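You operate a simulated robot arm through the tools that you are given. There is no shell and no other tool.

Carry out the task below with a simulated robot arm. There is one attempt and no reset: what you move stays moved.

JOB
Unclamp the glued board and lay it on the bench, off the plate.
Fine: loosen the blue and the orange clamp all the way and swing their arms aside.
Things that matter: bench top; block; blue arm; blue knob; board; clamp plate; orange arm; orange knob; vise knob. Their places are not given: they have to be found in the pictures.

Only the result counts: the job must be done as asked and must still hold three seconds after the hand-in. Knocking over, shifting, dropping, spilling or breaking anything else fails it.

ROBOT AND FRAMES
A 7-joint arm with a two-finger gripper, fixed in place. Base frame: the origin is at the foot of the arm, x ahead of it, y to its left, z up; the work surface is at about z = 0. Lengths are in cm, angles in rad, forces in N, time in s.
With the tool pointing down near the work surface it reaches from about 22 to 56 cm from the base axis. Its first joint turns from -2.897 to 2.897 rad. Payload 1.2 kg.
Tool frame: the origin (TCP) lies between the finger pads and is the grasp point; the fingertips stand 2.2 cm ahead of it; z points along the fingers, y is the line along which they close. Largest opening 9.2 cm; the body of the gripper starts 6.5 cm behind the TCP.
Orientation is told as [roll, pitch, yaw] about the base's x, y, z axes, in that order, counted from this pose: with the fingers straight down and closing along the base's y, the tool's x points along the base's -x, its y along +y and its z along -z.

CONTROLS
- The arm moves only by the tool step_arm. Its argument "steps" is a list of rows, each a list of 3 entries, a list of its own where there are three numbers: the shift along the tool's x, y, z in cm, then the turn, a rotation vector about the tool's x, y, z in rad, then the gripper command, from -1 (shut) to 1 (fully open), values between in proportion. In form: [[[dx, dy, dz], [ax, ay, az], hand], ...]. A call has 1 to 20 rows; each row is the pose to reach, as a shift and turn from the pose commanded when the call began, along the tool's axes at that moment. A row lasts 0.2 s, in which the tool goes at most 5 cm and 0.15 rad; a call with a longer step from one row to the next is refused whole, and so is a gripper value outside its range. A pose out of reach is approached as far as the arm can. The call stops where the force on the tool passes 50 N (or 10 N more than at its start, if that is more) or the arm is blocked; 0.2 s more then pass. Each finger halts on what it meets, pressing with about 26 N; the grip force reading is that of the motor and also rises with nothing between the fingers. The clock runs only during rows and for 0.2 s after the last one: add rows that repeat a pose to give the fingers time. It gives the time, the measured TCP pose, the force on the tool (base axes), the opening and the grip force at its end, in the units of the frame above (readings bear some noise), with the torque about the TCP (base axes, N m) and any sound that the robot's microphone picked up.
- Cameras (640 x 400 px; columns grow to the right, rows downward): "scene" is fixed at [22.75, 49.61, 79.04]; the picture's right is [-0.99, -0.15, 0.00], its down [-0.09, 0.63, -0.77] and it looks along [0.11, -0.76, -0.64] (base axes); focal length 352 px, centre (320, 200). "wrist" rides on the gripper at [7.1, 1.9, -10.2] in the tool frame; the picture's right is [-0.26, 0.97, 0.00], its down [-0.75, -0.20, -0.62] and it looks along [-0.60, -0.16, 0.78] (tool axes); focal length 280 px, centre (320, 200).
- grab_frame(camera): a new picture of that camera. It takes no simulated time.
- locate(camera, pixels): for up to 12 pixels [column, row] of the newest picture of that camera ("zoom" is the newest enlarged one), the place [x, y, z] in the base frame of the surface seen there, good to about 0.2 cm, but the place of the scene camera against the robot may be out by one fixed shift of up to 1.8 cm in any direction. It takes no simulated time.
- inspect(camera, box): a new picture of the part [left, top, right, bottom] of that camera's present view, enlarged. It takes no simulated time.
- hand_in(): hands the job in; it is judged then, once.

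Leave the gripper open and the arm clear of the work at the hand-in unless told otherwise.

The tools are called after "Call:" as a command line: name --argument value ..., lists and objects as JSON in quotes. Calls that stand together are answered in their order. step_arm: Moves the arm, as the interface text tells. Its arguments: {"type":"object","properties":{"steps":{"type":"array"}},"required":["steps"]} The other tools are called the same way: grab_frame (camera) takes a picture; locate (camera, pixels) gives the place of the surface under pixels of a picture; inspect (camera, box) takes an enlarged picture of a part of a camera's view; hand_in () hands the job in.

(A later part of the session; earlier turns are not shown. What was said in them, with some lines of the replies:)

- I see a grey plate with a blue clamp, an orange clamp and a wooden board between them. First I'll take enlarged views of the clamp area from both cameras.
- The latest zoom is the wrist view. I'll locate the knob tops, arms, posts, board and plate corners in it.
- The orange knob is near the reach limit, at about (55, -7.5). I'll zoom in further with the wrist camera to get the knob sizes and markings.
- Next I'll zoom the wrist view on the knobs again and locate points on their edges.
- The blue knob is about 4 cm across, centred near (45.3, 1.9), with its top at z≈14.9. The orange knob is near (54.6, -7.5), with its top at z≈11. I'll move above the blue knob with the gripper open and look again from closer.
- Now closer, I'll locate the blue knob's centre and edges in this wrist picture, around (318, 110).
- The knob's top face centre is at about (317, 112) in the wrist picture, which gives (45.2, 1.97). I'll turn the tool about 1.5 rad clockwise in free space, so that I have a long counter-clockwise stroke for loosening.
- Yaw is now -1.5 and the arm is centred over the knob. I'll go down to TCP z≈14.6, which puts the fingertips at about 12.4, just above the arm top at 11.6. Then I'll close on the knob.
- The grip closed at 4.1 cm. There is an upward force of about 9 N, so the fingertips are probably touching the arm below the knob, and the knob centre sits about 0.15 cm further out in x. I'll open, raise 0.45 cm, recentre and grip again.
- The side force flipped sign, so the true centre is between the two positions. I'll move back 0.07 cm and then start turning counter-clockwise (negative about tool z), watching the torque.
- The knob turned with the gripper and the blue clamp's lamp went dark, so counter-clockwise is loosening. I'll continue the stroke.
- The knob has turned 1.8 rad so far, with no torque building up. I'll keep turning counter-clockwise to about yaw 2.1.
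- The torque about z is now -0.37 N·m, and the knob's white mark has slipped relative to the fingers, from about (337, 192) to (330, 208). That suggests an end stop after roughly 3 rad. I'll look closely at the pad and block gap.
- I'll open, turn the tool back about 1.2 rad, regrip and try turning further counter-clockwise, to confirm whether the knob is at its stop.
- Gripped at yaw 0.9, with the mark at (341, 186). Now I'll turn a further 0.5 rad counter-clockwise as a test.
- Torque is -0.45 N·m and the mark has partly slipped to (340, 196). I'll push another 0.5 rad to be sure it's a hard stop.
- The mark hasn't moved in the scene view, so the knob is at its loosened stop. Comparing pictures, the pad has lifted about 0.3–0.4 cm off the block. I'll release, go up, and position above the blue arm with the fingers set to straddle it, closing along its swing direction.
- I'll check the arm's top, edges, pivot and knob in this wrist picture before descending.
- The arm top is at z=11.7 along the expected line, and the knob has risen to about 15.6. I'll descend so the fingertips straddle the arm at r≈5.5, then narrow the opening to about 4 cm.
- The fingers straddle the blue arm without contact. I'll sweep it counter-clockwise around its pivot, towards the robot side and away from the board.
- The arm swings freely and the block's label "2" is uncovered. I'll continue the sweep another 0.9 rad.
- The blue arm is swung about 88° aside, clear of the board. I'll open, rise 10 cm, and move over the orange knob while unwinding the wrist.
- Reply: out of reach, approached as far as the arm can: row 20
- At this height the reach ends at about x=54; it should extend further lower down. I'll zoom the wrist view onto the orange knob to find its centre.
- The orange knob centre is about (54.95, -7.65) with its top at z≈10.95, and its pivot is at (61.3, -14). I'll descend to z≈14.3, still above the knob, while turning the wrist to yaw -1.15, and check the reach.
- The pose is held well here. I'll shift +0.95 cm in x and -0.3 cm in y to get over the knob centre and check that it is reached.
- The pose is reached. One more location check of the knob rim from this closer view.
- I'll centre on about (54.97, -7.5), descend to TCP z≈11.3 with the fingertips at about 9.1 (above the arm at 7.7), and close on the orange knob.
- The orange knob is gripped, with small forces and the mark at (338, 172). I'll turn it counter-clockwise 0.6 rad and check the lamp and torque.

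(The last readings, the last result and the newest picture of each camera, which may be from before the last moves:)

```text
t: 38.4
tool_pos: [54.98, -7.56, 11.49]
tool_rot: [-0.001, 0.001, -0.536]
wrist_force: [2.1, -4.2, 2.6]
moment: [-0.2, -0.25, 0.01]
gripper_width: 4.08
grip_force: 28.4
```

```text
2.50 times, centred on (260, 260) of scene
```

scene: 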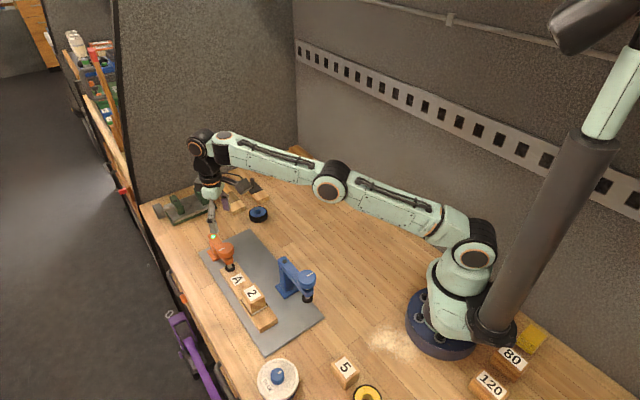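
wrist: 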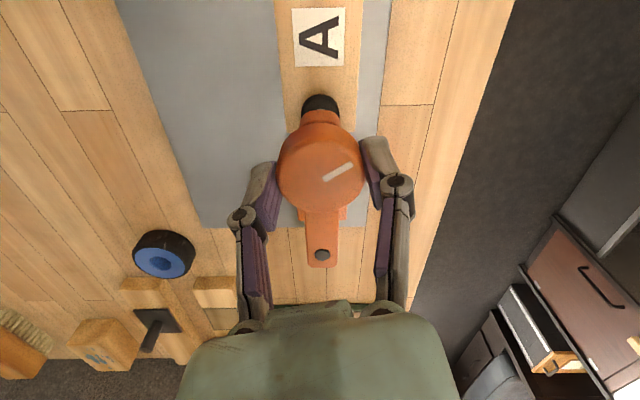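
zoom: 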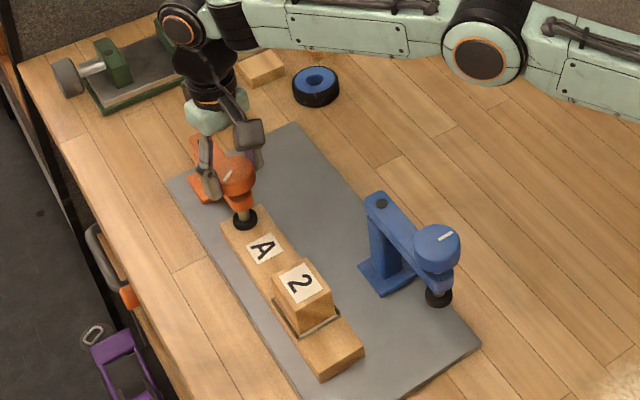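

The orange lamp is off. I'll continue counter-clockwise by 2.6 rad, rising slightly with the thread.

Call:
step_arm --steps '[[[0, 0, -0.02], [0, 0, -0.13], -1], [[0, 0, -0.04], [0, 0, -0.26], -1], [[0, 0, -0.06], [0, 0, -0.39], -1], [[0, 0, -0.08], [0, 0, -0.52], -1], [[0, 0, -0.1], [0, 0, -0.65], -1], [[0, 0, -0.12], [0, 0, -0.78], -1], [[0, 0, -0.14], [0, 0, -0.91], -1], [[0, 0, -0.16], [0, 0, -1.04], -1], [[0, 0, -0.18], [0, 0, -1.17], -1], [[0, 0, -0.2], [0, 0, -1.3], -1], [[0, 0, -0.22], [0, 0, -1.43], -1], [[0, 0, -0.24], [0, 0, -1.56], -1], [[0, 0, -0.26], [0, 0, -1.69], -1], [[0, 0, -0.28], [0, 0, -1.82], -1], [[0, 0, -0.3], [0, 0, -1.95], -1], [[0, 0, -0.3], [0, 0, -2.08], -1], [[0, 0, -0.3], [0, 0, -2.21], -1], [[0, 0, -0.3], [0, 0, -2.34], -1], [[0, 0, -0.3], [0, 0, -2.47], -1], [[0, 0, -0.3], [0, 0, -2.6], -1]]'

Call:
grab_frame --camera "wrist"

Call:
inspect --camera "scene" --box '[200, 200, 280, 280]'

```text
t: 42.6
tool_pos: [54.85, -7.47, 11.57]
tool_rot: [0.006, -0.003, 2.065]
wrist_force: [-7.0, 0.8, 4.6]
moment: [0.15, 0.1, -0.37]
gripper_width: 4.12
grip_force: 28.3
```

```text
taken
```

wrist: 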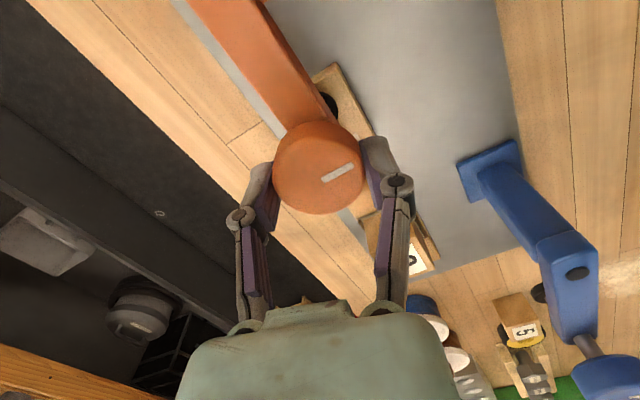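

```text
5.00 times, centred on (240, 240) of scene
```

zoom: 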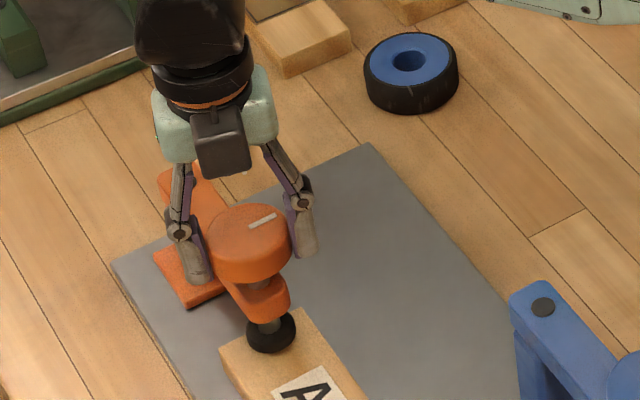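

Torque is -0.37 N·m, as at the blue knob's stop. To confirm, I'll regrip 0.9 rad back and turn 1.0 rad again, comparing the mark in the scene view, currently at (248,227)–(275,213).

Call:
step_arm --steps '[[[0, 0, 0], [0, 0, 0], -0.3], [[0, 0, 0], [0, 0, 0], 0.2], [[0, 0, 0], [0, 0, 0.15], 0.2], [[0, 0, 0], [0, 0, 0.3], 0.2], [[0, 0, 0], [0, 0, 0.45], 0.2], [[0, 0, 0], [0, 0, 0.6], 0.2], [[0, 0, 0], [0, 0, 0.75], 0.2], [[0, 0, 0], [0, 0, 0.9], 0.2], [[0, 0, 0], [0, 0, 0.9], 0.2], [[0, 0, 0], [0, 0, 0.9], -1], [[0, 0, 0], [0, 0, 0.9], -1], [[0, 0, 0], [0, 0, 0.9], -1], [[0, 0, 0], [0, 0, 0.75], -1], [[0, 0, 0], [0, 0, 0.6], -1], [[0, 0, 0], [0, 0, 0.45], -1], [[0, 0, 0], [0, 0, 0.3], -1], [[0, 0, 0], [0, 0, 0.15], -1], [[0, 0, 0], [0, 0, 0], -1], [[0, 0, 0], [0, 0, -0.1], -1]]'

Call:
grab_frame --camera "wrist"

Call:
inspect --camera "scene" --box '[200, 200, 280, 280]'

```text
t: 46.6
tool_pos: [55.01, -7.56, 11.81]
tool_rot: [-0.002, 0.002, 2.162]
wrist_force: [-4.2, -1.3, 3.5]
moment: [-0.04, 0.05, -0.2]
gripper_width: 4.15
grip_force: 28.1
```

```text
taken
```

wrist: 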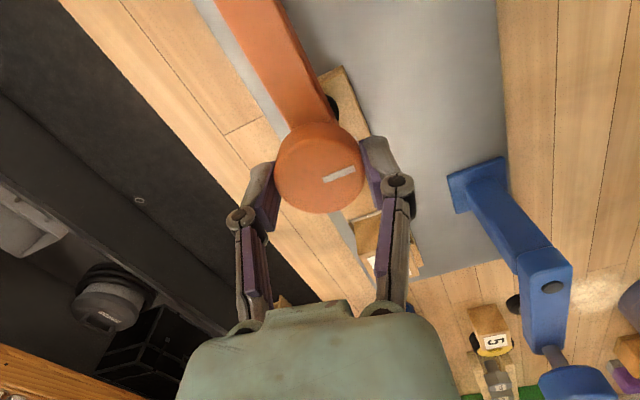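

```text
5.00 times, centred on (240, 240) of scene
```

zoom: 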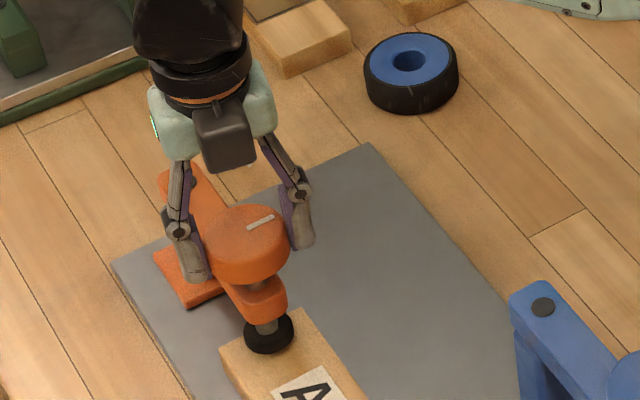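

The torque is only -0.2 and the mark is nearly unchanged. I'll repeat with a longer stroke, back 1.3 rad and forward 1.5 rad, to be certain it's at the stop.

Call:
step_arm --steps '[[[0, 0, 0], [0, 0, 0], 0.2], [[0, 0, 0], [0, 0, 0.15], 0.2], [[0, 0, 0], [0, 0, 0.3], 0.2], [[0, 0, 0], [0, 0, 0.45], 0.2], [[0, 0, 0], [0, 0, 0.6], 0.2], [[0, 0, 0], [0, 0, 0.75], 0.2], [[0, 0, 0], [0, 0, 0.9], 0.2], [[0, 0, 0], [0, 0, 1.05], 0.2], [[0, 0, 0], [0, 0, 1.2], 0.2], [[0, 0, 0], [0, 0, 1.2], 0.2], [[0, 0, 0], [0, 0, 1.2], -1], [[0, 0, 0], [0, 0, 1.2], -1], [[0, 0, 0], [0, 0, 1.2], -1], [[0, 0, 0], [0, 0, 1.05], -1], [[0, 0, 0], [0, 0, 0.9], -1], [[0, 0, 0], [0, 0, 0.75], -1], [[0, 0, 0], [0, 0, 0.6], -1], [[0, 0, 0], [0, 0, 0.45], -1], [[0, 0, 0], [0, 0, 0.3], -1]]'

Call:
grab_frame --camera "wrist"

Call:
inspect --camera "scene" --box '[200, 200, 280, 280]'

```text
t: 50.6
tool_pos: [54.83, -7.64, 11.69]
tool_rot: [0.002, -0.001, 1.861]
wrist_force: [-5.1, 0.5, -9.3]
moment: [0.03, 0.24, -0.36]
gripper_width: 4.1
grip_force: 28.0
```

```text
taken
```

wrist: 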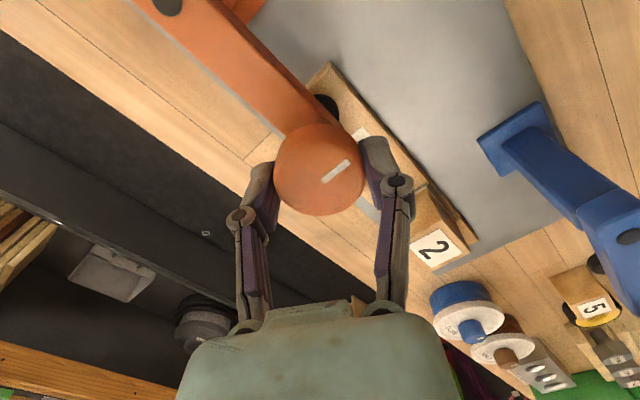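

```text
5.00 times, centred on (240, 240) of scene
```

zoom: 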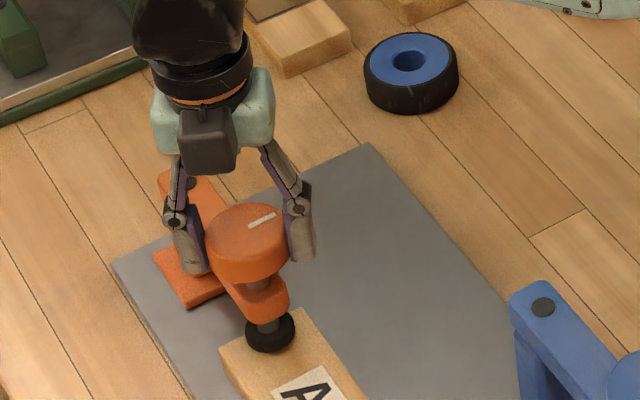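

The mark is unchanged after 0.9 rad with -0.36 N·m, so the orange knob is fully loosened and the pad has risen about 0.4 cm. I'll open slightly and turn the tool back around the knob to yaw -0.8, so the finger-closing line lies along the orange arm's swing direction. I'll also locate nearby objects on the swing side.

Call:
step_arm --steps '[[[0, 0, 0], [0, 0, 0], -0.3], [[0, 0, 0], [0, 0, 0], 0.2], [[0, 0, 0], [0, 0, 0.15], 0.2], [[0, 0, 0], [0, 0, 0.3], 0.2], [[0, 0, 0], [0, 0, 0.45], 0.2], [[0, 0, 0], [0, 0, 0.6], 0.2], [[0, 0, 0], [0, 0, 0.75], 0.2], [[0, 0, 0], [0, 0, 0.9], 0.2], [[0, 0, 0], [0, 0, 1.05], 0.2], [[0, 0, 0], [0, 0, 1.2], 0.2], [[0, 0, 0], [0, 0, 1.35], 0.2], [[0, 0, 0], [0, 0, 1.5], 0.2], [[0, 0, 0], [0, 0, 1.65], 0.2], [[0, 0, 0], [0, 0, 1.8], 0.2], [[0, 0, 0], [0, 0, 1.95], 0.2], [[0, 0, 0], [0, 0, 2.1], 0.2], [[0, 0, 0], [0, 0, 2.25], 0.2], [[0, 0, 0], [0, 0, 2.4], 0.2], [[0, 0, 0], [0, 0, 2.55], 0.2], [[0, 0, 0], [0, 0, 2.66], 0.2]]'

Call:
grab_frame --camera "wrist"

Call:
grab_frame --camera "scene"

```text
t: 54.8
tool_pos: [55.0, -7.64, 11.74]
tool_rot: [0.0, -0.002, -0.8]
wrist_force: [0.7, 0.6, 0.0]
moment: [0.0, 0.02, -0.02]
gripper_width: 5.52
grip_force: 0.0
```

```text
taken
```

wrist: 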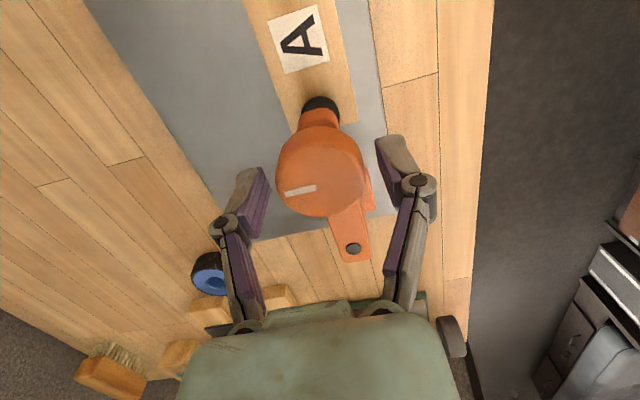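

```text
taken
```

scene: 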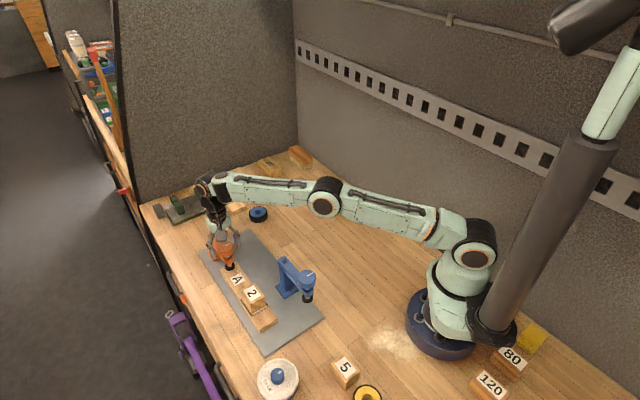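

Now I'll locate the blue tape roll, some open bench spots and plate corners in the scene view (which has a possible fixed offset), plus the blue clamp top as a reference against known wrist coordinates.

Call:
locate --camera "scene" --pixels '[[258, 210], [262, 222], [320, 230], [350, 260], [330, 290], [300, 240], [283, 262], [322, 320], [243, 232], [345, 365], [262, 348], [276, 376]]'

Call:
locate --camera "wrist" --pixels '[[210, 275], [353, 248], [318, 170], [300, 190], [250, 20], [355, 122], [276, 50], [100, 160], [60, 230], [368, 122]]'

```text
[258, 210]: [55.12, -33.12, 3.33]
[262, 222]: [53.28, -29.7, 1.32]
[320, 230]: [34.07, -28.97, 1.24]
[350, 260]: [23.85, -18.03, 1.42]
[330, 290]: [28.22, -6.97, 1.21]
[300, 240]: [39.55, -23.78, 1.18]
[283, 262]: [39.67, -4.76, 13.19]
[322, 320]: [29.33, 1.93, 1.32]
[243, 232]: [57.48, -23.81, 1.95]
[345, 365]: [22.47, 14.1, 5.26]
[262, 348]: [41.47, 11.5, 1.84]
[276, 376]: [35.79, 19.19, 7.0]
```

```text
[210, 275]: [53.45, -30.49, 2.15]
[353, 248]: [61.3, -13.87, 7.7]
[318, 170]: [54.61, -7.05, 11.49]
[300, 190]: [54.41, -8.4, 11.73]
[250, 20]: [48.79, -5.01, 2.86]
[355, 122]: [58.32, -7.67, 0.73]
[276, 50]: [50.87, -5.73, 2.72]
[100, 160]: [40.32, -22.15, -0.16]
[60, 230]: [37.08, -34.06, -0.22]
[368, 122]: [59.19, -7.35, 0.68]
```

The scene offset is about (+0.8, +0.1, +1.5). The tape roll is far away, at about (53.5, -30.5). Now I'll sweep the orange arm counter-clockwise around its pivot, with the knob loosely straddled.

Call:
step_arm --steps '[[[0, 0, 0], [0, 0, 0], 0.1], [[-0.045, -0.89, 0], [0, 0, -0.1], 0.1], [[-0.18, -1.78, 0], [0, 0, -0.2], 0.1], [[-0.4, -2.65, 0], [0, 0, -0.3], 0.1], [[-0.71, -3.49, 0], [0, 0, -0.4], 0.1], [[-1.1, -4.29, 0], [0, 0, -0.5], 0.1], [[-1.56, -5.05, 0], [0, 0, -0.6], 0.1]]'

Call:
grab_frame --camera "wrist"

Call:
inspect --camera "scene" --box '[180, 190, 300, 310]'

```text
t: 56.4
tool_pos: [52.4, -12.34, 11.82]
tool_rot: [-0.001, 0.0, -0.198]
wrist_force: [0.1, 1.6, -1.4]
moment: [0.02, -0.02, 0.0]
gripper_width: 5.17
grip_force: 0.8
```

```text
taken
```

wrist: 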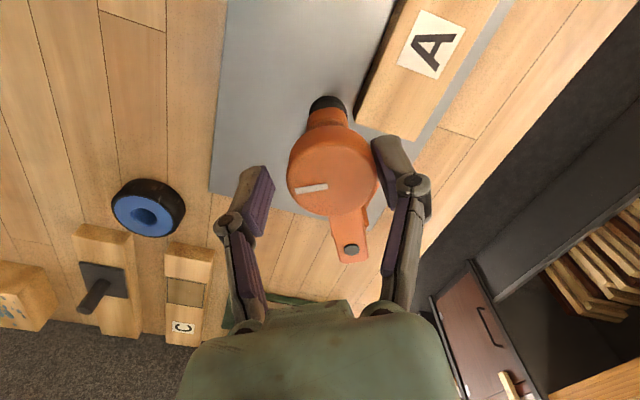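

```text
3.33 times, centred on (240, 250) of scene
```

zoom: 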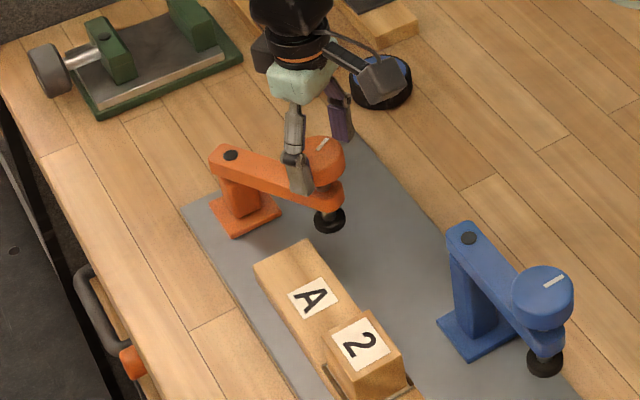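

The arm swings freely with about 2 N. I'll continue another 0.55 rad, to the reach limit.

Call:
step_arm --steps '[[[-0.045, -0.89, 0], [0, 0, -0.1], 0.1], [[-0.18, -1.78, 0], [0, 0, -0.2], 0.1], [[-0.4, -2.65, 0], [0, 0, -0.3], 0.1], [[-0.71, -3.49, 0], [0, 0, -0.4], 0.1], [[-1.1, -4.29, 0], [0, 0, -0.5], 0.1], [[-1.32, -4.68, 0], [0, 0, -0.55], 0.1], [[-1.32, -4.68, 0], [0, 0, -0.55], 0.1]]'

Call:
grab_frame --camera "wrist"

Call:
inspect --camera "scene" --box '[180, 190, 300, 310]'

```text
t: 58.0
tool_pos: [52.73, -17.13, 11.71]
tool_rot: [0.0, -0.001, 0.351]
wrist_force: [-1.6, 1.1, 0.3]
moment: [0.02, 0.01, -0.04]
gripper_width: 5.16
grip_force: 1.0
```

```text
taken
```

wrist: 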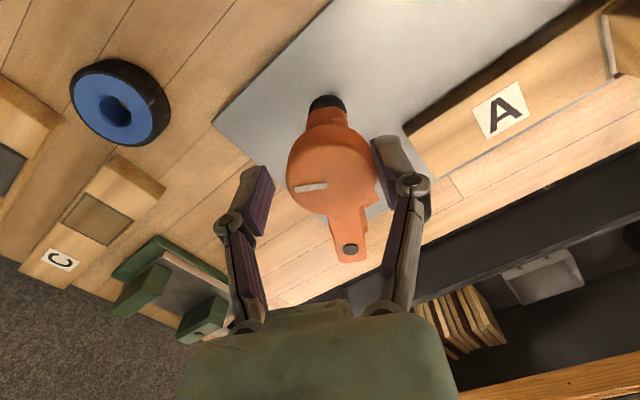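

```text
3.33 times, centred on (240, 250) of scene
```

zoom: 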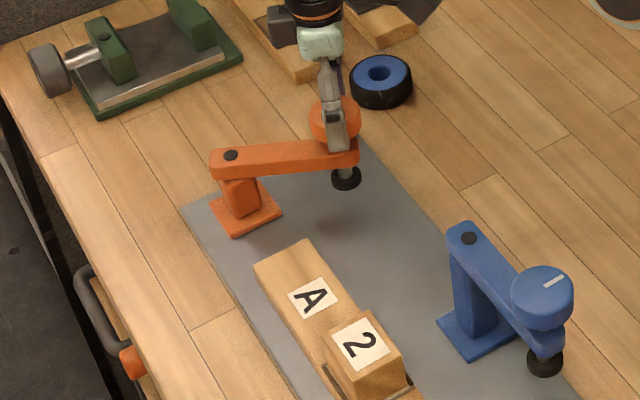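

The orange arm is swung about 62°. To get it further aside, I'll lift, move behind the knob (on the board side), close the fingers and come down, ready to push it on.

Call:
step_arm --steps '[[[0, 0, 0], [0, 0, 0], 0.5], [[0, 0, -3], [0, 0, 0], 0.5], [[0, 0, -6], [0, 0, 0], 0.5], [[-0.1, 2.2, -6], [0, 0, 0], 0], [[-0.2, 4.5, -6], [0, 0, 0], -1], [[-0.2, 4.5, -6], [0, 0, 0], -1], [[-0.2, 4.5, -6], [0, 0, 0], -1], [[-0.2, 4.5, -3], [0, 0, 0], -1], [[-0.2, 4.5, 0], [0, 0, 0], -1], [[-0.2, 4.5, 0], [0, 0, 0], -1]]'

Call:
grab_frame --camera "wrist"

Call:
inspect --camera "scene" --box '[180, 190, 300, 310]'

```text
t: 60.2
tool_pos: [51.47, -12.72, 11.81]
tool_rot: [-0.001, 0.001, 0.351]
wrist_force: [-0.5, 0.6, 0.1]
moment: [0.01, -0.01, -0.01]
gripper_width: 0.02
grip_force: 25.5
```

```text
taken
```

wrist: 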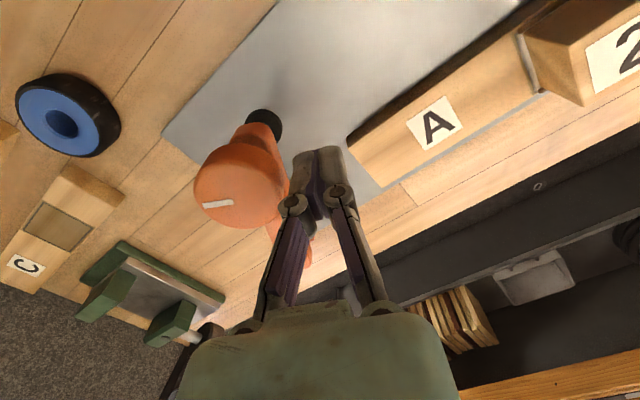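

```text
3.33 times, centred on (240, 250) of scene
```

zoom: 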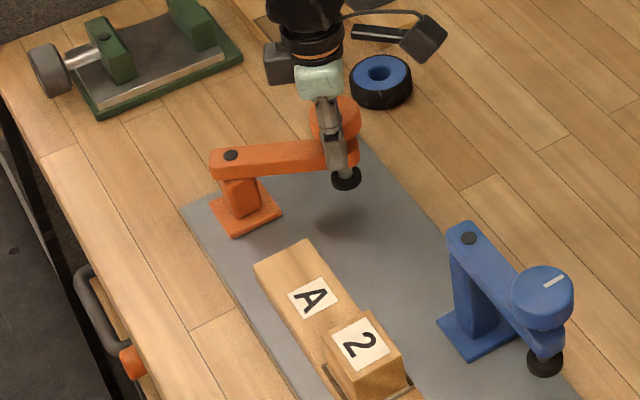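

The closed fingers sit beside the orange knob without contact. I'll push it along its arc up to about 90° total swing.

Call:
step_arm --steps '[[[0.07, -0.98, 0], [0, 0, 0], -1], [[0.26, -1.58, 0], [0, 0, -0.06], -1], [[0.45, -2.18, 0], [0, 0, -0.13], -1], [[0.56, -2.84, 0], [0, 0, -0.2], -1], [[0.67, -3.5, 0], [0, 0, -0.27], -1], [[0.69, -4.18, 0], [0, 0, -0.34], -1], [[0.7, -4.85, 0], [0, 0, -0.41], -1], [[0.65, -5.4, 0], [0, 0, -0.46], -1], [[0.6, -5.85, 0], [0, 0, -0.51], -1]]'

Call:
grab_frame --camera "wrist"

Call:
inspect --camera "scene" --box '[180, 190, 300, 310]'

```text
t: 62.2
tool_pos: [52.72, -18.27, 11.69]
tool_rot: [0.009, 0.002, 0.867]
wrist_force: [-27.7, 24.9, 10.8]
moment: [0.34, 0.4, 0.02]
gripper_width: 0.0
grip_force: 26.5
```

```text
taken
```

wrist: 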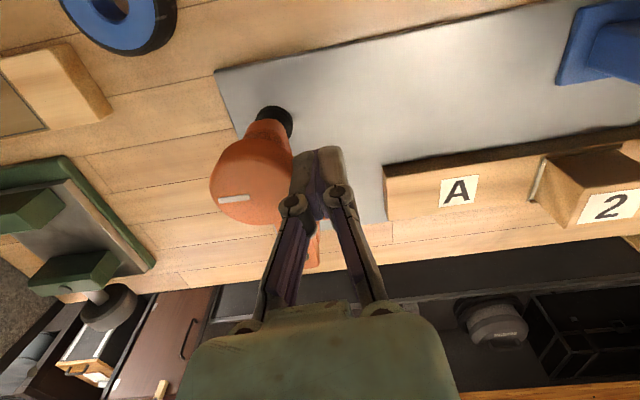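

```text
3.33 times, centred on (240, 250) of scene
```

zoom: 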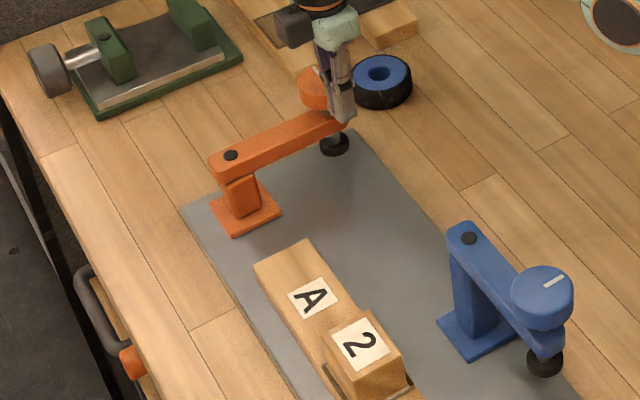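

The force rose to about 37 N, so the orange arm has reached its swing stop near 90°, and the plate has not moved. I'll back away and rise.

Call:
step_arm --steps '[[[0, 0.8, 0], [0, 0, 0], -1], [[0, 1.6, 0], [0, 0, 0], -1], [[0, 1.6, -3], [0, 0, 0], -1], [[0, 1.6, -6], [0, 0, 0], -0.5], [[0, 1.6, -9], [0, 0, 0], 0], [[0, 1.6, -9], [0, 0, 0], 0.2]]'

Call:
grab_frame --camera "wrist"

Call:
grab_frame --camera "scene"

```text
t: 63.6
tool_pos: [51.62, -17.45, 20.74]
tool_rot: [-0.001, 0.001, 0.86]
wrist_force: [-0.1, 0.7, 0.4]
moment: [0.03, -0.01, 0.02]
gripper_width: 5.54
grip_force: 0.0
```

```text
taken
```

wrist: 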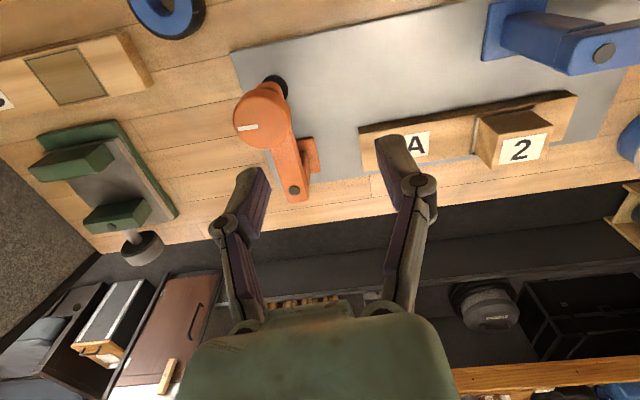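

```text
taken
```

scene: 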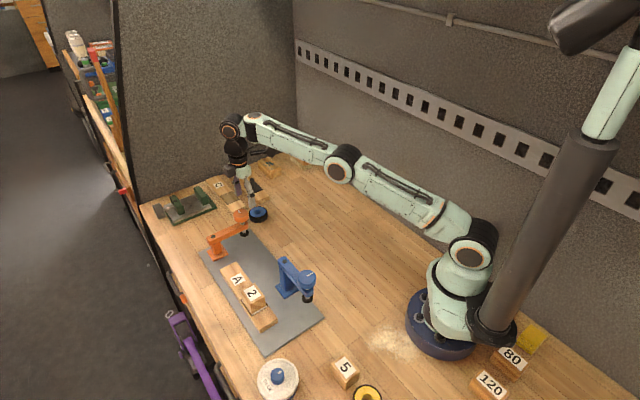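

Both arms are aside. Next I'll measure the board. I'll zoom on it in the wrist picture, around (360–580, 85–190).

Call:
inspect --camera "wrist" --box '[350, 70, 610, 210]'

```text
2.46 times, centred on (480, 140) of wrist
```

zoom: 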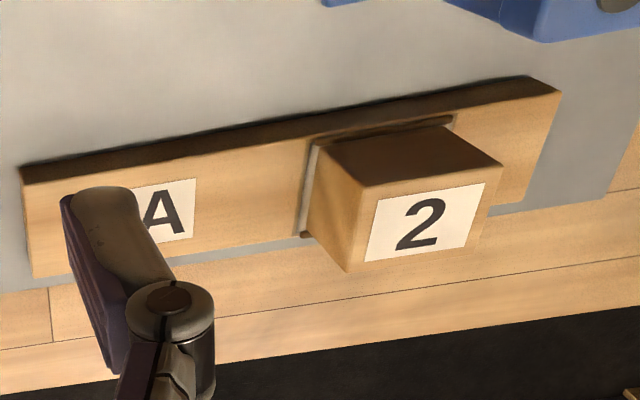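

I'll move above the middle of the board, about (47, -1, 22), and turn the tool so the fingers close across the board's width (yaw ≈ -0.775).

Call:
step_arm --steps '[[[-0.79, 1.18, -0.5], [0, 0, 0.136], 0.2], [[-1.57, 2.36, -1], [0, 0, 0.272], 0.2], [[-2.36, 3.55, -1.3], [0, 0, 0.409], 0.2], [[-3.14, 4.73, -1.3], [0, 0, 0.545], 0.2], [[-3.93, 5.91, -1.3], [0, 0, 0.681], 0.2], [[-4.72, 7.09, -1.3], [0, 0, 0.817], 0.2], [[-5.5, 8.27, -1.3], [0, 0, 0.954], 0.2], [[-6.29, 9.45, -1.3], [0, 0, 1.09], 0.2], [[-7.07, 10.64, -1.3], [0, 0, 1.226], 0.2], [[-7.86, 11.82, -1.3], [0, 0, 1.362], 0.2], [[-8.64, 13.0, -1.3], [0, 0, 1.499], 0.2], [[-9.43, 14.18, -1.3], [0, 0, 1.635], 0.2], [[-9.43, 14.18, -1.3], [0, 0, 1.635], 0.2]]'

Call:
grab_frame --camera "wrist"

Call:
grab_frame --camera "scene"

```text
t: 66.4
tool_pos: [47.15, -0.84, 22.1]
tool_rot: [0.0, 0.001, -0.777]
wrist_force: [-0.4, 0.1, 0.6]
moment: [0.0, 0.01, -0.02]
gripper_width: 5.54
grip_force: 0.0
```

```text
taken
```

wrist: 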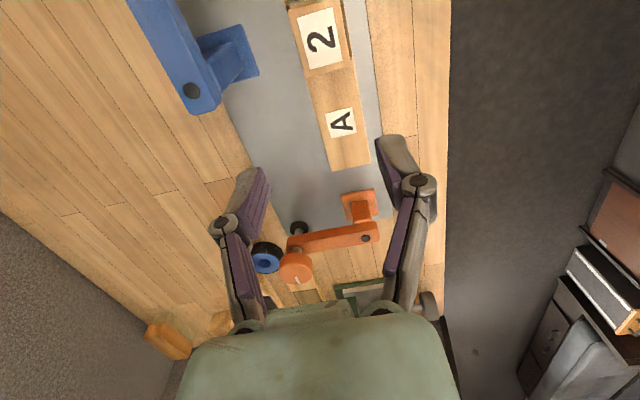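

```text
taken
```

scene: 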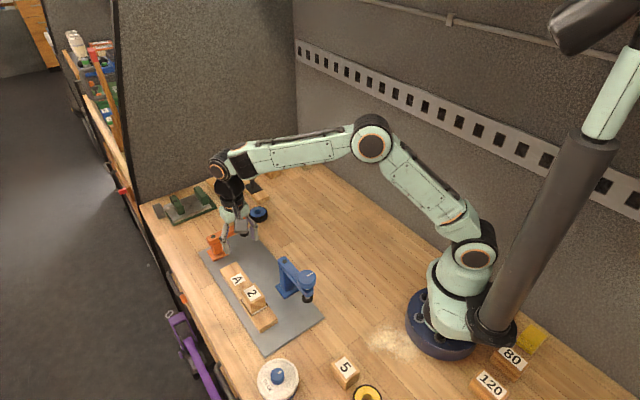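

I'll zoom in on the board and block in this wrist view to get their edges.

Call:
inspect --camera "wrist" --box '[240, 0, 420, 180]'

```text
2.22 times, centred on (330, 90) of wrist
```

zoom: 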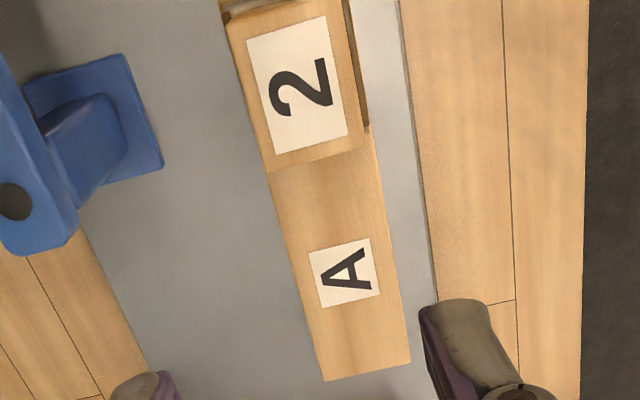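

Call:
locate --camera "zoom" --pixels '[[326, 378], [407, 362], [298, 245], [380, 225], [275, 165], [362, 145], [230, 20], [320, 195], [342, 272], [325, 215], [365, 125], [335, 5]]'

```text
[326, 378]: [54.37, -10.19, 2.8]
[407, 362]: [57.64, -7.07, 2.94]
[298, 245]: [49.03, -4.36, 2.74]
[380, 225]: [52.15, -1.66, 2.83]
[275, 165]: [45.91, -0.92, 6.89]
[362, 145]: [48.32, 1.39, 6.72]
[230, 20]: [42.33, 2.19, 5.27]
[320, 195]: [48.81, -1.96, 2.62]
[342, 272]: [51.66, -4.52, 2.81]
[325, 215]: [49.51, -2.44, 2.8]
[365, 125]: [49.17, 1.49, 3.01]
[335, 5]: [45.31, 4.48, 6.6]
```

The board is about 22 × 4.3 cm, its top is at z≈2.8, and its centre line runs through roughly (56, -8.6) and (47.9, -0.4). The block's near face is at about (47.1, 0.2). I'll grasp the board just beside the block, near its centre of mass, at about (47.9, -0.42). First I'll go to z≈10 with a wide opening and check.

Call:
step_arm --steps '[[[-0.1, 0.47, 2.5], [0, 0, 0], 0.6], [[-0.2, 0.94, 5], [0, 0, 0], 0.6], [[-0.2, 0.94, 8], [0, 0, 0], 0.6], [[-0.2, 0.94, 10.5], [0, 0, 0], 0.6], [[-0.2, 0.94, 12], [0, 0, 0], 0.6], [[-0.2, 0.94, 12], [0, 0, 0], 0.6]]'

Call:
grab_frame --camera "wrist"

Call:
inspect --camera "scene" --box '[190, 200, 330, 350]'

```text
t: 67.8
tool_pos: [47.8, -0.5, 10.17]
tool_rot: [0.0, 0.0, -0.775]
wrist_force: [0.2, -0.2, -0.2]
moment: [-0.01, 0.0, -0.01]
gripper_width: 7.38
grip_force: 0.1
```

```text
taken
```

wrist: 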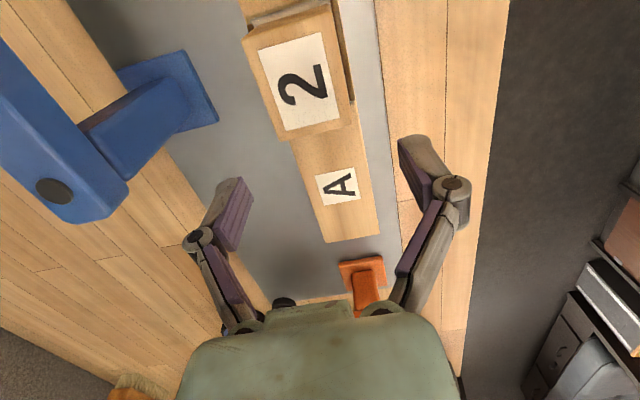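

```text
2.67 times, centred on (260, 275) of scene
```

zoom: 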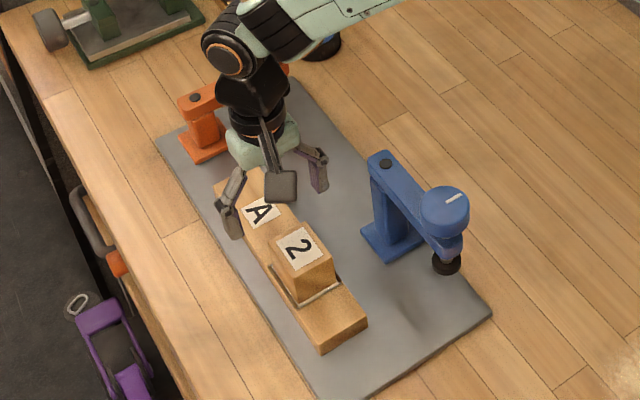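

I'll verify the board edges and the block's near top edge from this closer view before the final descent.

Call:
locate --camera "wrist" --pixels '[[282, 138], [350, 121], [299, 162], [318, 215], [360, 150], [373, 205], [326, 241], [379, 234], [265, 90], [335, 60], [250, 40], [338, 3]]'

```text
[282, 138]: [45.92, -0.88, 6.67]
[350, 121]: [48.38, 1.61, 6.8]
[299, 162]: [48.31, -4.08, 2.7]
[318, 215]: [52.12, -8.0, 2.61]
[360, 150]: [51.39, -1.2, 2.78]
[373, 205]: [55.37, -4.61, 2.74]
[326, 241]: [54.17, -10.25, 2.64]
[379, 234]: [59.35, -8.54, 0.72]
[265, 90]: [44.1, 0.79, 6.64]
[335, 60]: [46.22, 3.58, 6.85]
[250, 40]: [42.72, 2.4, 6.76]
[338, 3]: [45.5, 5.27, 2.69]
```

The board's centre line matches the TCP within 0.1 cm. I'll descend to TCP z≈3.2, with the tips at about 1.0 just above the plate at 0.65, and close on the board's sides.

Call:
step_arm --steps '[[[0, 0, 2.5], [0, 0, 0], 0.6], [[0, 0, 5], [0, 0, 0], 0.6], [[0, 0, 6.2], [0, 0, 0], 0.6], [[0, 0, 6.9], [0, 0, 0], 0.6], [[0, 0, 6.9], [0, 0, 0], 0.6], [[0, 0, 6.9], [0, 0, 0], 0.2], [[0, 0, 6.9], [0, 0, 0], -0.1], [[0, 0, 6.9], [0, 0, 0], -1], [[0, 0, 6.9], [0, 0, 0], -1], [[0, 0, 6.9], [0, 0, 0], -1]]'

Call:
grab_frame --camera "wrist"

Call:
inspect --camera "scene" --box '[190, 200, 330, 350]'

```text
t: 70.0
tool_pos: [47.82, -0.5, 3.14]
tool_rot: [0.001, -0.001, -0.775]
wrist_force: [0.0, -0.2, 2.0]
moment: [-0.05, 0.02, -0.09]
gripper_width: 4.94
grip_force: 26.0
```

```text
taken
```

wrist: 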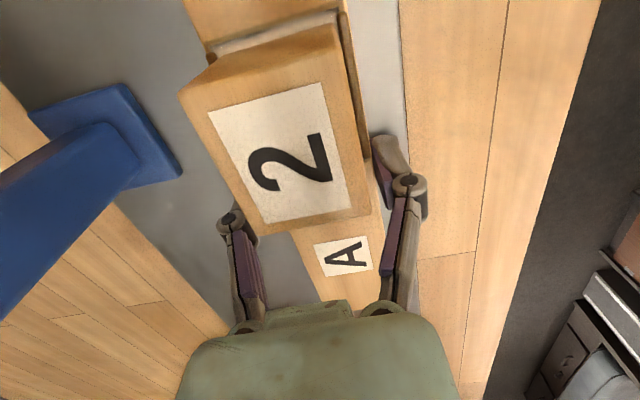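

```text
2.67 times, centred on (260, 275) of scene
```

zoom: 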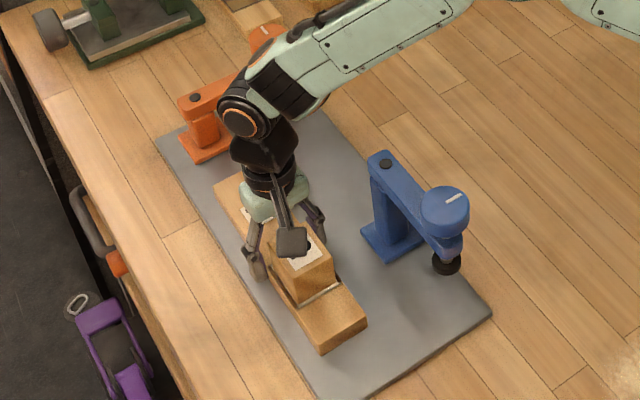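

Gripped at 4.94 cm with 26 N. I'll lift 1.5 cm slowly as a test, to see whether the board comes free and what it weighs.

Call:
step_arm --steps '[[[0, 0, -0.3], [0, 0, 0], -1], [[0, 0, -0.7], [0, 0, 0], -1], [[0, 0, -1.1], [0, 0, 0], -1], [[0, 0, -1.5], [0, 0, 0], -1], [[0, 0, -1.5], [0, 0, 0], -1]]'

Call:
inspect --camera "scene" --box '[190, 200, 330, 350]'

Call:
grab_frame --camera "wrist"

```text
t: 71.2
tool_pos: [47.89, -0.43, 4.6]
tool_rot: [0.0, 0.001, -0.774]
wrist_force: [-0.2, -0.5, -1.5]
moment: [0.0, -0.05, -0.01]
gripper_width: 4.96
grip_force: 26.0
```

```text
2.67 times, centred on (260, 275) of scene
```

zoom: 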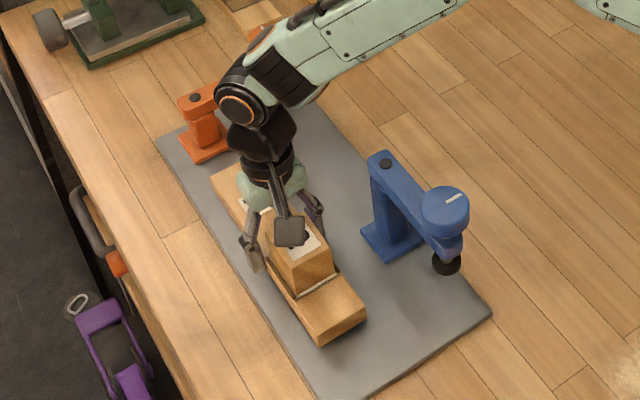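

```text
taken
```

wrist: 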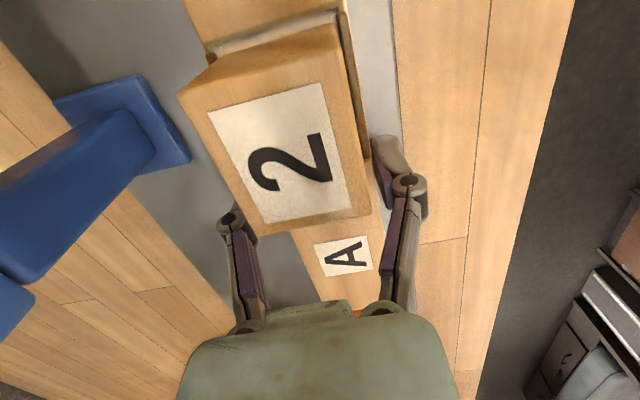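

The board is free and weighs about 2 N. I'll lift to z≈22.6, well above the blue clamp's 15.7, and carry it over to the free bench strip on the robot side, with the TCP at about (36, -17), keeping the orientation.

Call:
step_arm --steps '[[[0, 0, -2], [0, 0, 0], -1], [[0, 0, -5], [0, 0, 0], -1], [[0, 0, -8], [0, 0, 0], -1], [[0, 0, -11], [0, 0, 0], -1], [[0, 0, -14], [0, 0, 0], -1], [[0, 0, -16.5], [0, 0, 0], -1], [[0, 0, -18], [0, 0, 0], -1], [[0, 0, -18], [0, 0, 0], -1]]'

Call:
grab_frame --camera "wrist"

Call:
grab_frame --camera "scene"

```text
t: 73.0
tool_pos: [47.86, -0.51, 22.68]
tool_rot: [0.001, 0.001, -0.775]
wrist_force: [-0.9, -0.5, -1.6]
moment: [0.02, 0.01, 0.0]
gripper_width: 4.95
grip_force: 26.1
```

```text
taken
```

wrist: 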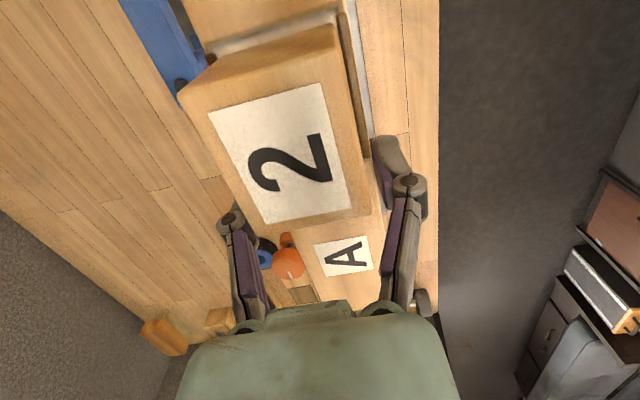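

```text
taken
```

scene: 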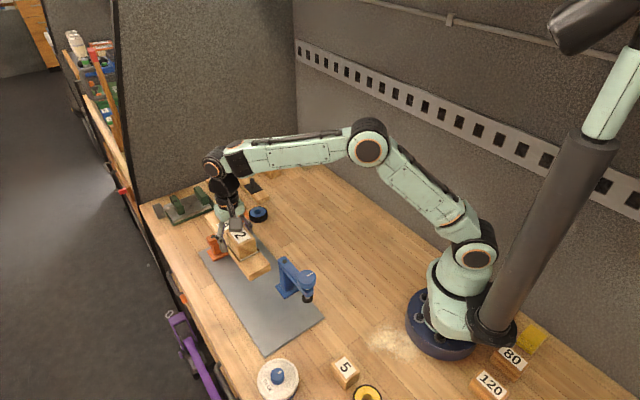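

The board is held level at z≈22.7. Now I'll transfer it sideways to above (36, -17).

Call:
step_arm --steps '[[[-0.2, -1.2, 0], [0, 0, 0], -1], [[-0.52, -3.4, 0], [0, 0, 0], -1], [[-0.86, -5.6, 0], [0, 0, 0], -1], [[-1.2, -7.8, 0], [0, 0, 0], -1], [[-1.54, -10.0, 0], [0, 0, 0], -1], [[-1.88, -12.2, 0], [0, 0, 0], -1], [[-2.2, -14.4, 0], [0, 0, 0], -1], [[-2.5, -16.6, 0], [0, 0, 0], -1], [[-2.85, -18.6, 0], [0, 0, 0], -1], [[-3.1, -20.1, 0], [0, 0, 0], -1], [[-3.1, -20.1, 0], [0, 0, 0], -1]]'

Call:
grab_frame --camera "wrist"

Call:
grab_frame --camera "scene"

```text
t: 75.4
tool_pos: [36.0, -17.03, 22.61]
tool_rot: [0.0, 0.002, -0.775]
wrist_force: [-1.2, 0.0, -1.6]
moment: [-0.01, 0.01, 0.0]
gripper_width: 4.91
grip_force: 26.0
```

```text
taken
```

wrist: 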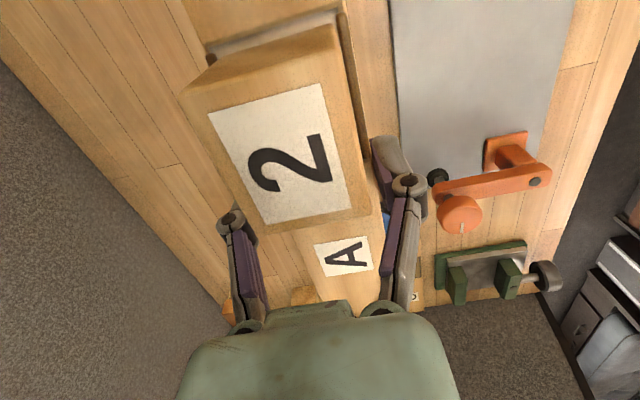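

```text
taken
```

scene: 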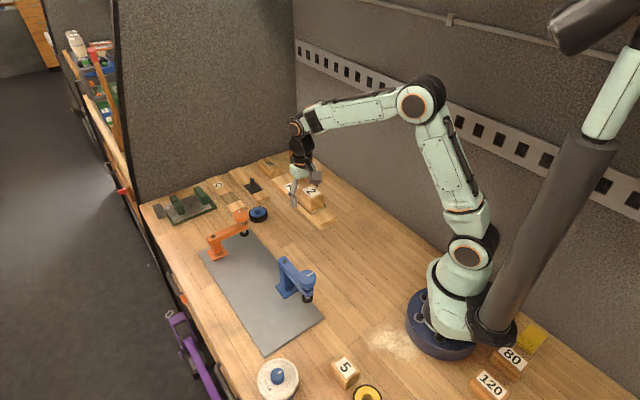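

The area below is free bench. I'll descend to about z=3.8, leaving roughly 1.3 cm before contact.

Call:
step_arm --steps '[[[0, 0, 2], [0, 0, 0], -1], [[0, 0, 5], [0, 0, 0], -1], [[0, 0, 8], [0, 0, 0], -1], [[0, 0, 11], [0, 0, 0], -1], [[0, 0, 14], [0, 0, 0], -1], [[0, 0, 16.5], [0, 0, 0], -1], [[0, 0, 18], [0, 0, 0], -1], [[0, 0, 18.8], [0, 0, 0], -1], [[0, 0, 18.8], [0, 0, 0], -1]]'

Call:
inspect --camera "scene" --box '[240, 180, 380, 300]'

Call:
grab_frame --camera "wrist"

```text
t: 77.4
tool_pos: [35.94, -17.0, 3.89]
tool_rot: [-0.001, 0.0, -0.774]
wrist_force: [-0.6, -0.2, -1.5]
moment: [-0.01, -0.01, 0.02]
gripper_width: 4.96
grip_force: 26.0
```

```text
3.33 times, centred on (310, 240) of scene
```

zoom: 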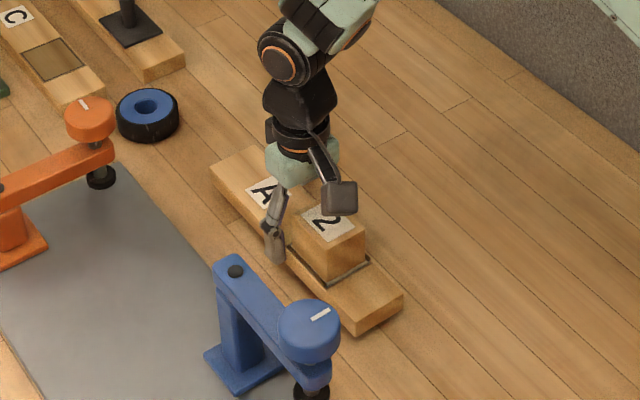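

```text
taken
```

wrist: 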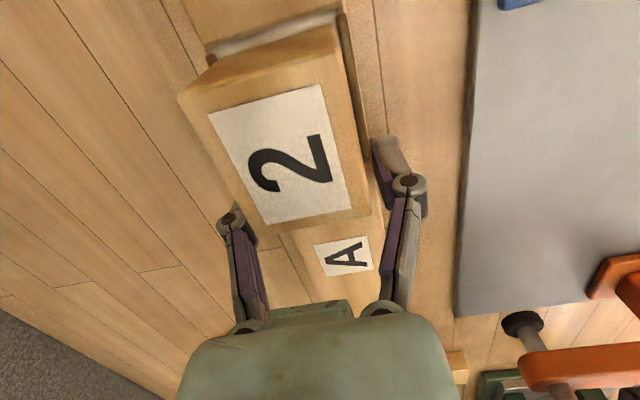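

The board is clear of the plate, with about a 5 cm gap. I'll lower gently in small steps and watch the vertical force for contact.

Call:
step_arm --steps '[[[0, 0, 0.25], [0, 0, 0], -1], [[0, 0, 0.5], [0, 0, 0], -1], [[0, 0, 0.75], [0, 0, 0], -1], [[0, 0, 0.95], [0, 0, 0], -1], [[0, 0, 1.1], [0, 0, 0], -1], [[0, 0, 1.1], [0, 0, 0], -1]]'

```text
t: 78.8
tool_pos: [36.06, -17.1, 2.76]
tool_rot: [0.0, 0.0, -0.773]
wrist_force: [0.1, 0.2, -2.0]
moment: [0.01, 0.03, -0.02]
gripper_width: 4.95
grip_force: 26.1
```

The force is still -2 N, so the board is still hanging at z=2.76. I'll lower another 0.3 cm in fine steps.

Call:
step_arm --steps '[[[0, 0, 0.08], [0, 0, 0], -1], [[0, 0, 0.16], [0, 0, 0], -1], [[0, 0, 0.24], [0, 0, 0], -1], [[0, 0, 0.28], [0, 0, 0], -1], [[0, 0, 0.28], [0, 0, 0], -1]]'

```text
t: 80.0
tool_pos: [36.02, -17.01, 2.46]
tool_rot: [-0.001, 0.001, -0.775]
wrist_force: [-0.7, 0.3, -1.7]
moment: [0.01, -0.01, -0.02]
gripper_width: 4.92
grip_force: 26.4
```

Still about -1.7 N, with no contact yet. I'll continue in finer steps.

Call:
step_arm --steps '[[[0, 0, 0.05], [0, 0, 0], -1], [[0, 0, 0.1], [0, 0, 0], -1], [[0, 0, 0.15], [0, 0, 0], -1], [[0, 0, 0.15], [0, 0, 0], -1]]'

Call:
inspect --camera "scene" --box '[270, 210, 350, 290]'

```text
t: 81.0
tool_pos: [35.99, -17.08, 2.3]
tool_rot: [0.0, 0.0, -0.776]
wrist_force: [-6.4, 0.0, 16.9]
moment: [0.03, 0.16, -0.03]
gripper_width: 4.95
grip_force: 26.2
```

```text
5.00 times, centred on (310, 250) of scene
```

zoom: 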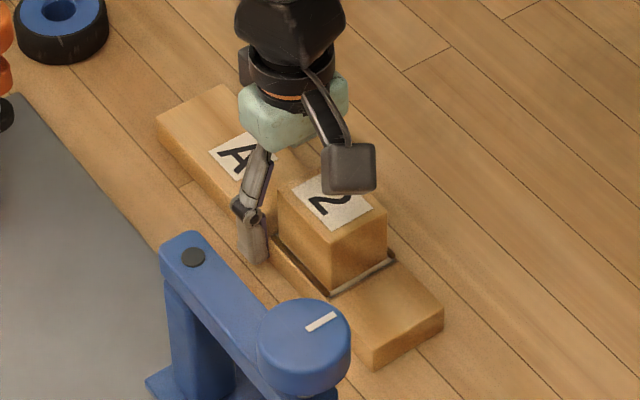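

Contact: +17 N, so the board is on the bench. I'll relax by 0.07 cm, open the fingers gently, and then rise straight up.

Call:
step_arm --steps '[[[0, 0, -0.07], [0, 0, 0], -1], [[0, 0, -0.07], [0, 0, 0], -1], [[0, 0, -0.07], [0, 0, 0], 0.15], [[0, 0, -0.07], [0, 0, 0], 0.3], [[0, 0, -0.07], [0, 0, 0], 0.6], [[0, 0, -0.07], [0, 0, 0], 0.6]]'

Call:
grab_frame --camera "wrist"

```text
t: 82.4
tool_pos: [36.11, -17.01, 2.29]
tool_rot: [-0.001, 0.002, -0.774]
wrist_force: [0.5, -0.5, -0.1]
moment: [-0.02, 0.01, -0.01]
gripper_width: 7.35
grip_force: 0.1
```

```text
taken
```

wrist: 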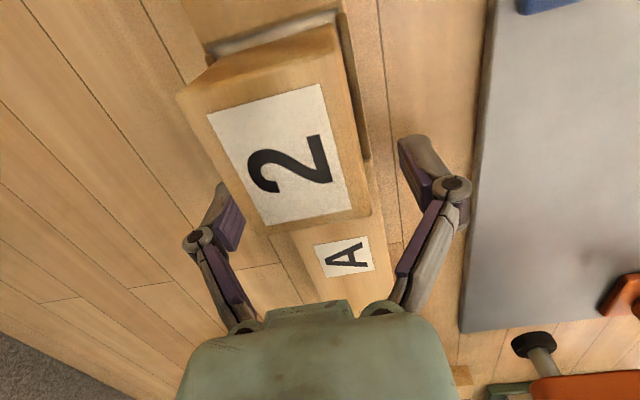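

The fingers are open and the force is zero. I'll rise straight up 20 cm, clear of the board and block.

Call:
step_arm --steps '[[[0, 0, -1.5], [0, 0, 0], 0.6], [[0, 0, -4], [0, 0, 0], 0.6], [[0, 0, -7], [0, 0, 0], 0.6], [[0, 0, -10], [0, 0, 0], 0.6], [[0, 0, -13], [0, 0, 0], 1], [[0, 0, -16], [0, 0, 0], 1], [[0, 0, -19], [0, 0, 0], 1], [[0, 0, -22], [0, 0, 0], 1], [[0, 0, -22], [0, 0, 0], 1]]'

Call:
grab_frame --camera "wrist"

Call:
grab_frame --camera "scene"

```text
t: 84.4
tool_pos: [36.01, -17.11, 24.43]
tool_rot: [-0.001, 0.0, -0.773]
wrist_force: [0.7, 0.1, -0.5]
moment: [-0.02, -0.06, -0.02]
gripper_width: 9.18
grip_force: 0.1
```

```text
taken
```

wrist: 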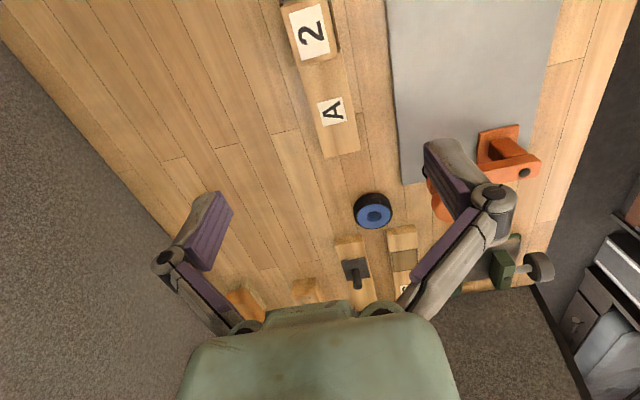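

```text
taken
```

scene: 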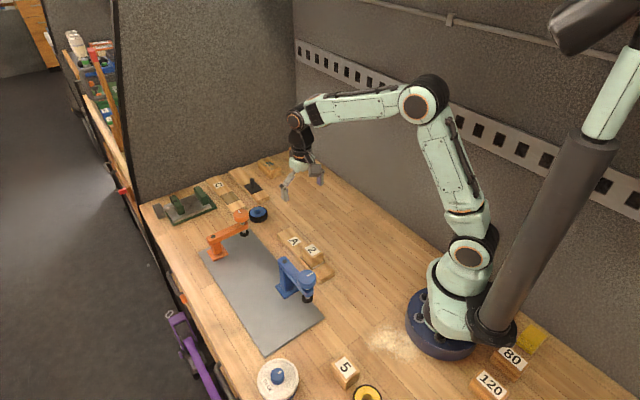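

The board lies on the bench next to the plate. I'll check closely that it's flat, fully off the plate, and that the clamps are still loose and aside.

Call:
inspect --camera "scene" --box '[190, 200, 350, 350]'

Call:
locate --camera "wrist" --pixels '[[324, 155], [357, 150], [306, 80], [345, 75], [332, 125], [310, 30], [370, 60], [398, 100], [365, 130], [300, 130]]'

```text
2.67 times, centred on (270, 275) of scene
```

zoom: 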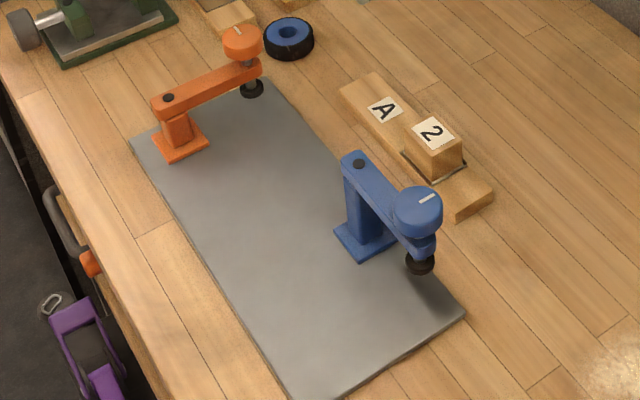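

```text
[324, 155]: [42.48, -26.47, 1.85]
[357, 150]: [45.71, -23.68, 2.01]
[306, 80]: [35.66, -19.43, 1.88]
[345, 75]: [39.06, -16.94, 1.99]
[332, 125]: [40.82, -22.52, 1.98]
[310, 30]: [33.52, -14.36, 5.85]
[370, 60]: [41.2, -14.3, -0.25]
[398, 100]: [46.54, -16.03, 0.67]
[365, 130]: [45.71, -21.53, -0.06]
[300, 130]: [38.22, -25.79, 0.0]
```

The board top is level at about z=1.95, so it lies flat on the bench, about 4–5 cm from the plate edge with the block still glued on. Both clamp lamps are off, both arms are swung aside, and nothing else was disturbed. The gripper is open and about 17 cm clear above the work, so I'm handing in.

Call:
hand_in

```text
The job is handed in.
```

I unclamped the glued board and laid it flat on the bench, clear of the clamp plate, then handed the job in. I don't have the judge's result.

- **Clamps:** I turned the blue and orange knobs counter-clockwise to their end stops, about half a turn each. Both lamps went dark. I then swung both arms about 90° aside.
- **Board:** It lies on the robot side of the plate, about 4–5 cm from the plate's edge, with the block still glued on. It came off the plate freely, and its top measured level after I let go.
- **Pushing force:** The orange arm hit its swing stop with about 37 N on the tool. The plate didn't shift, and I saw nothing else disturbed.

The gripper is open and the arm is well clear above the board.
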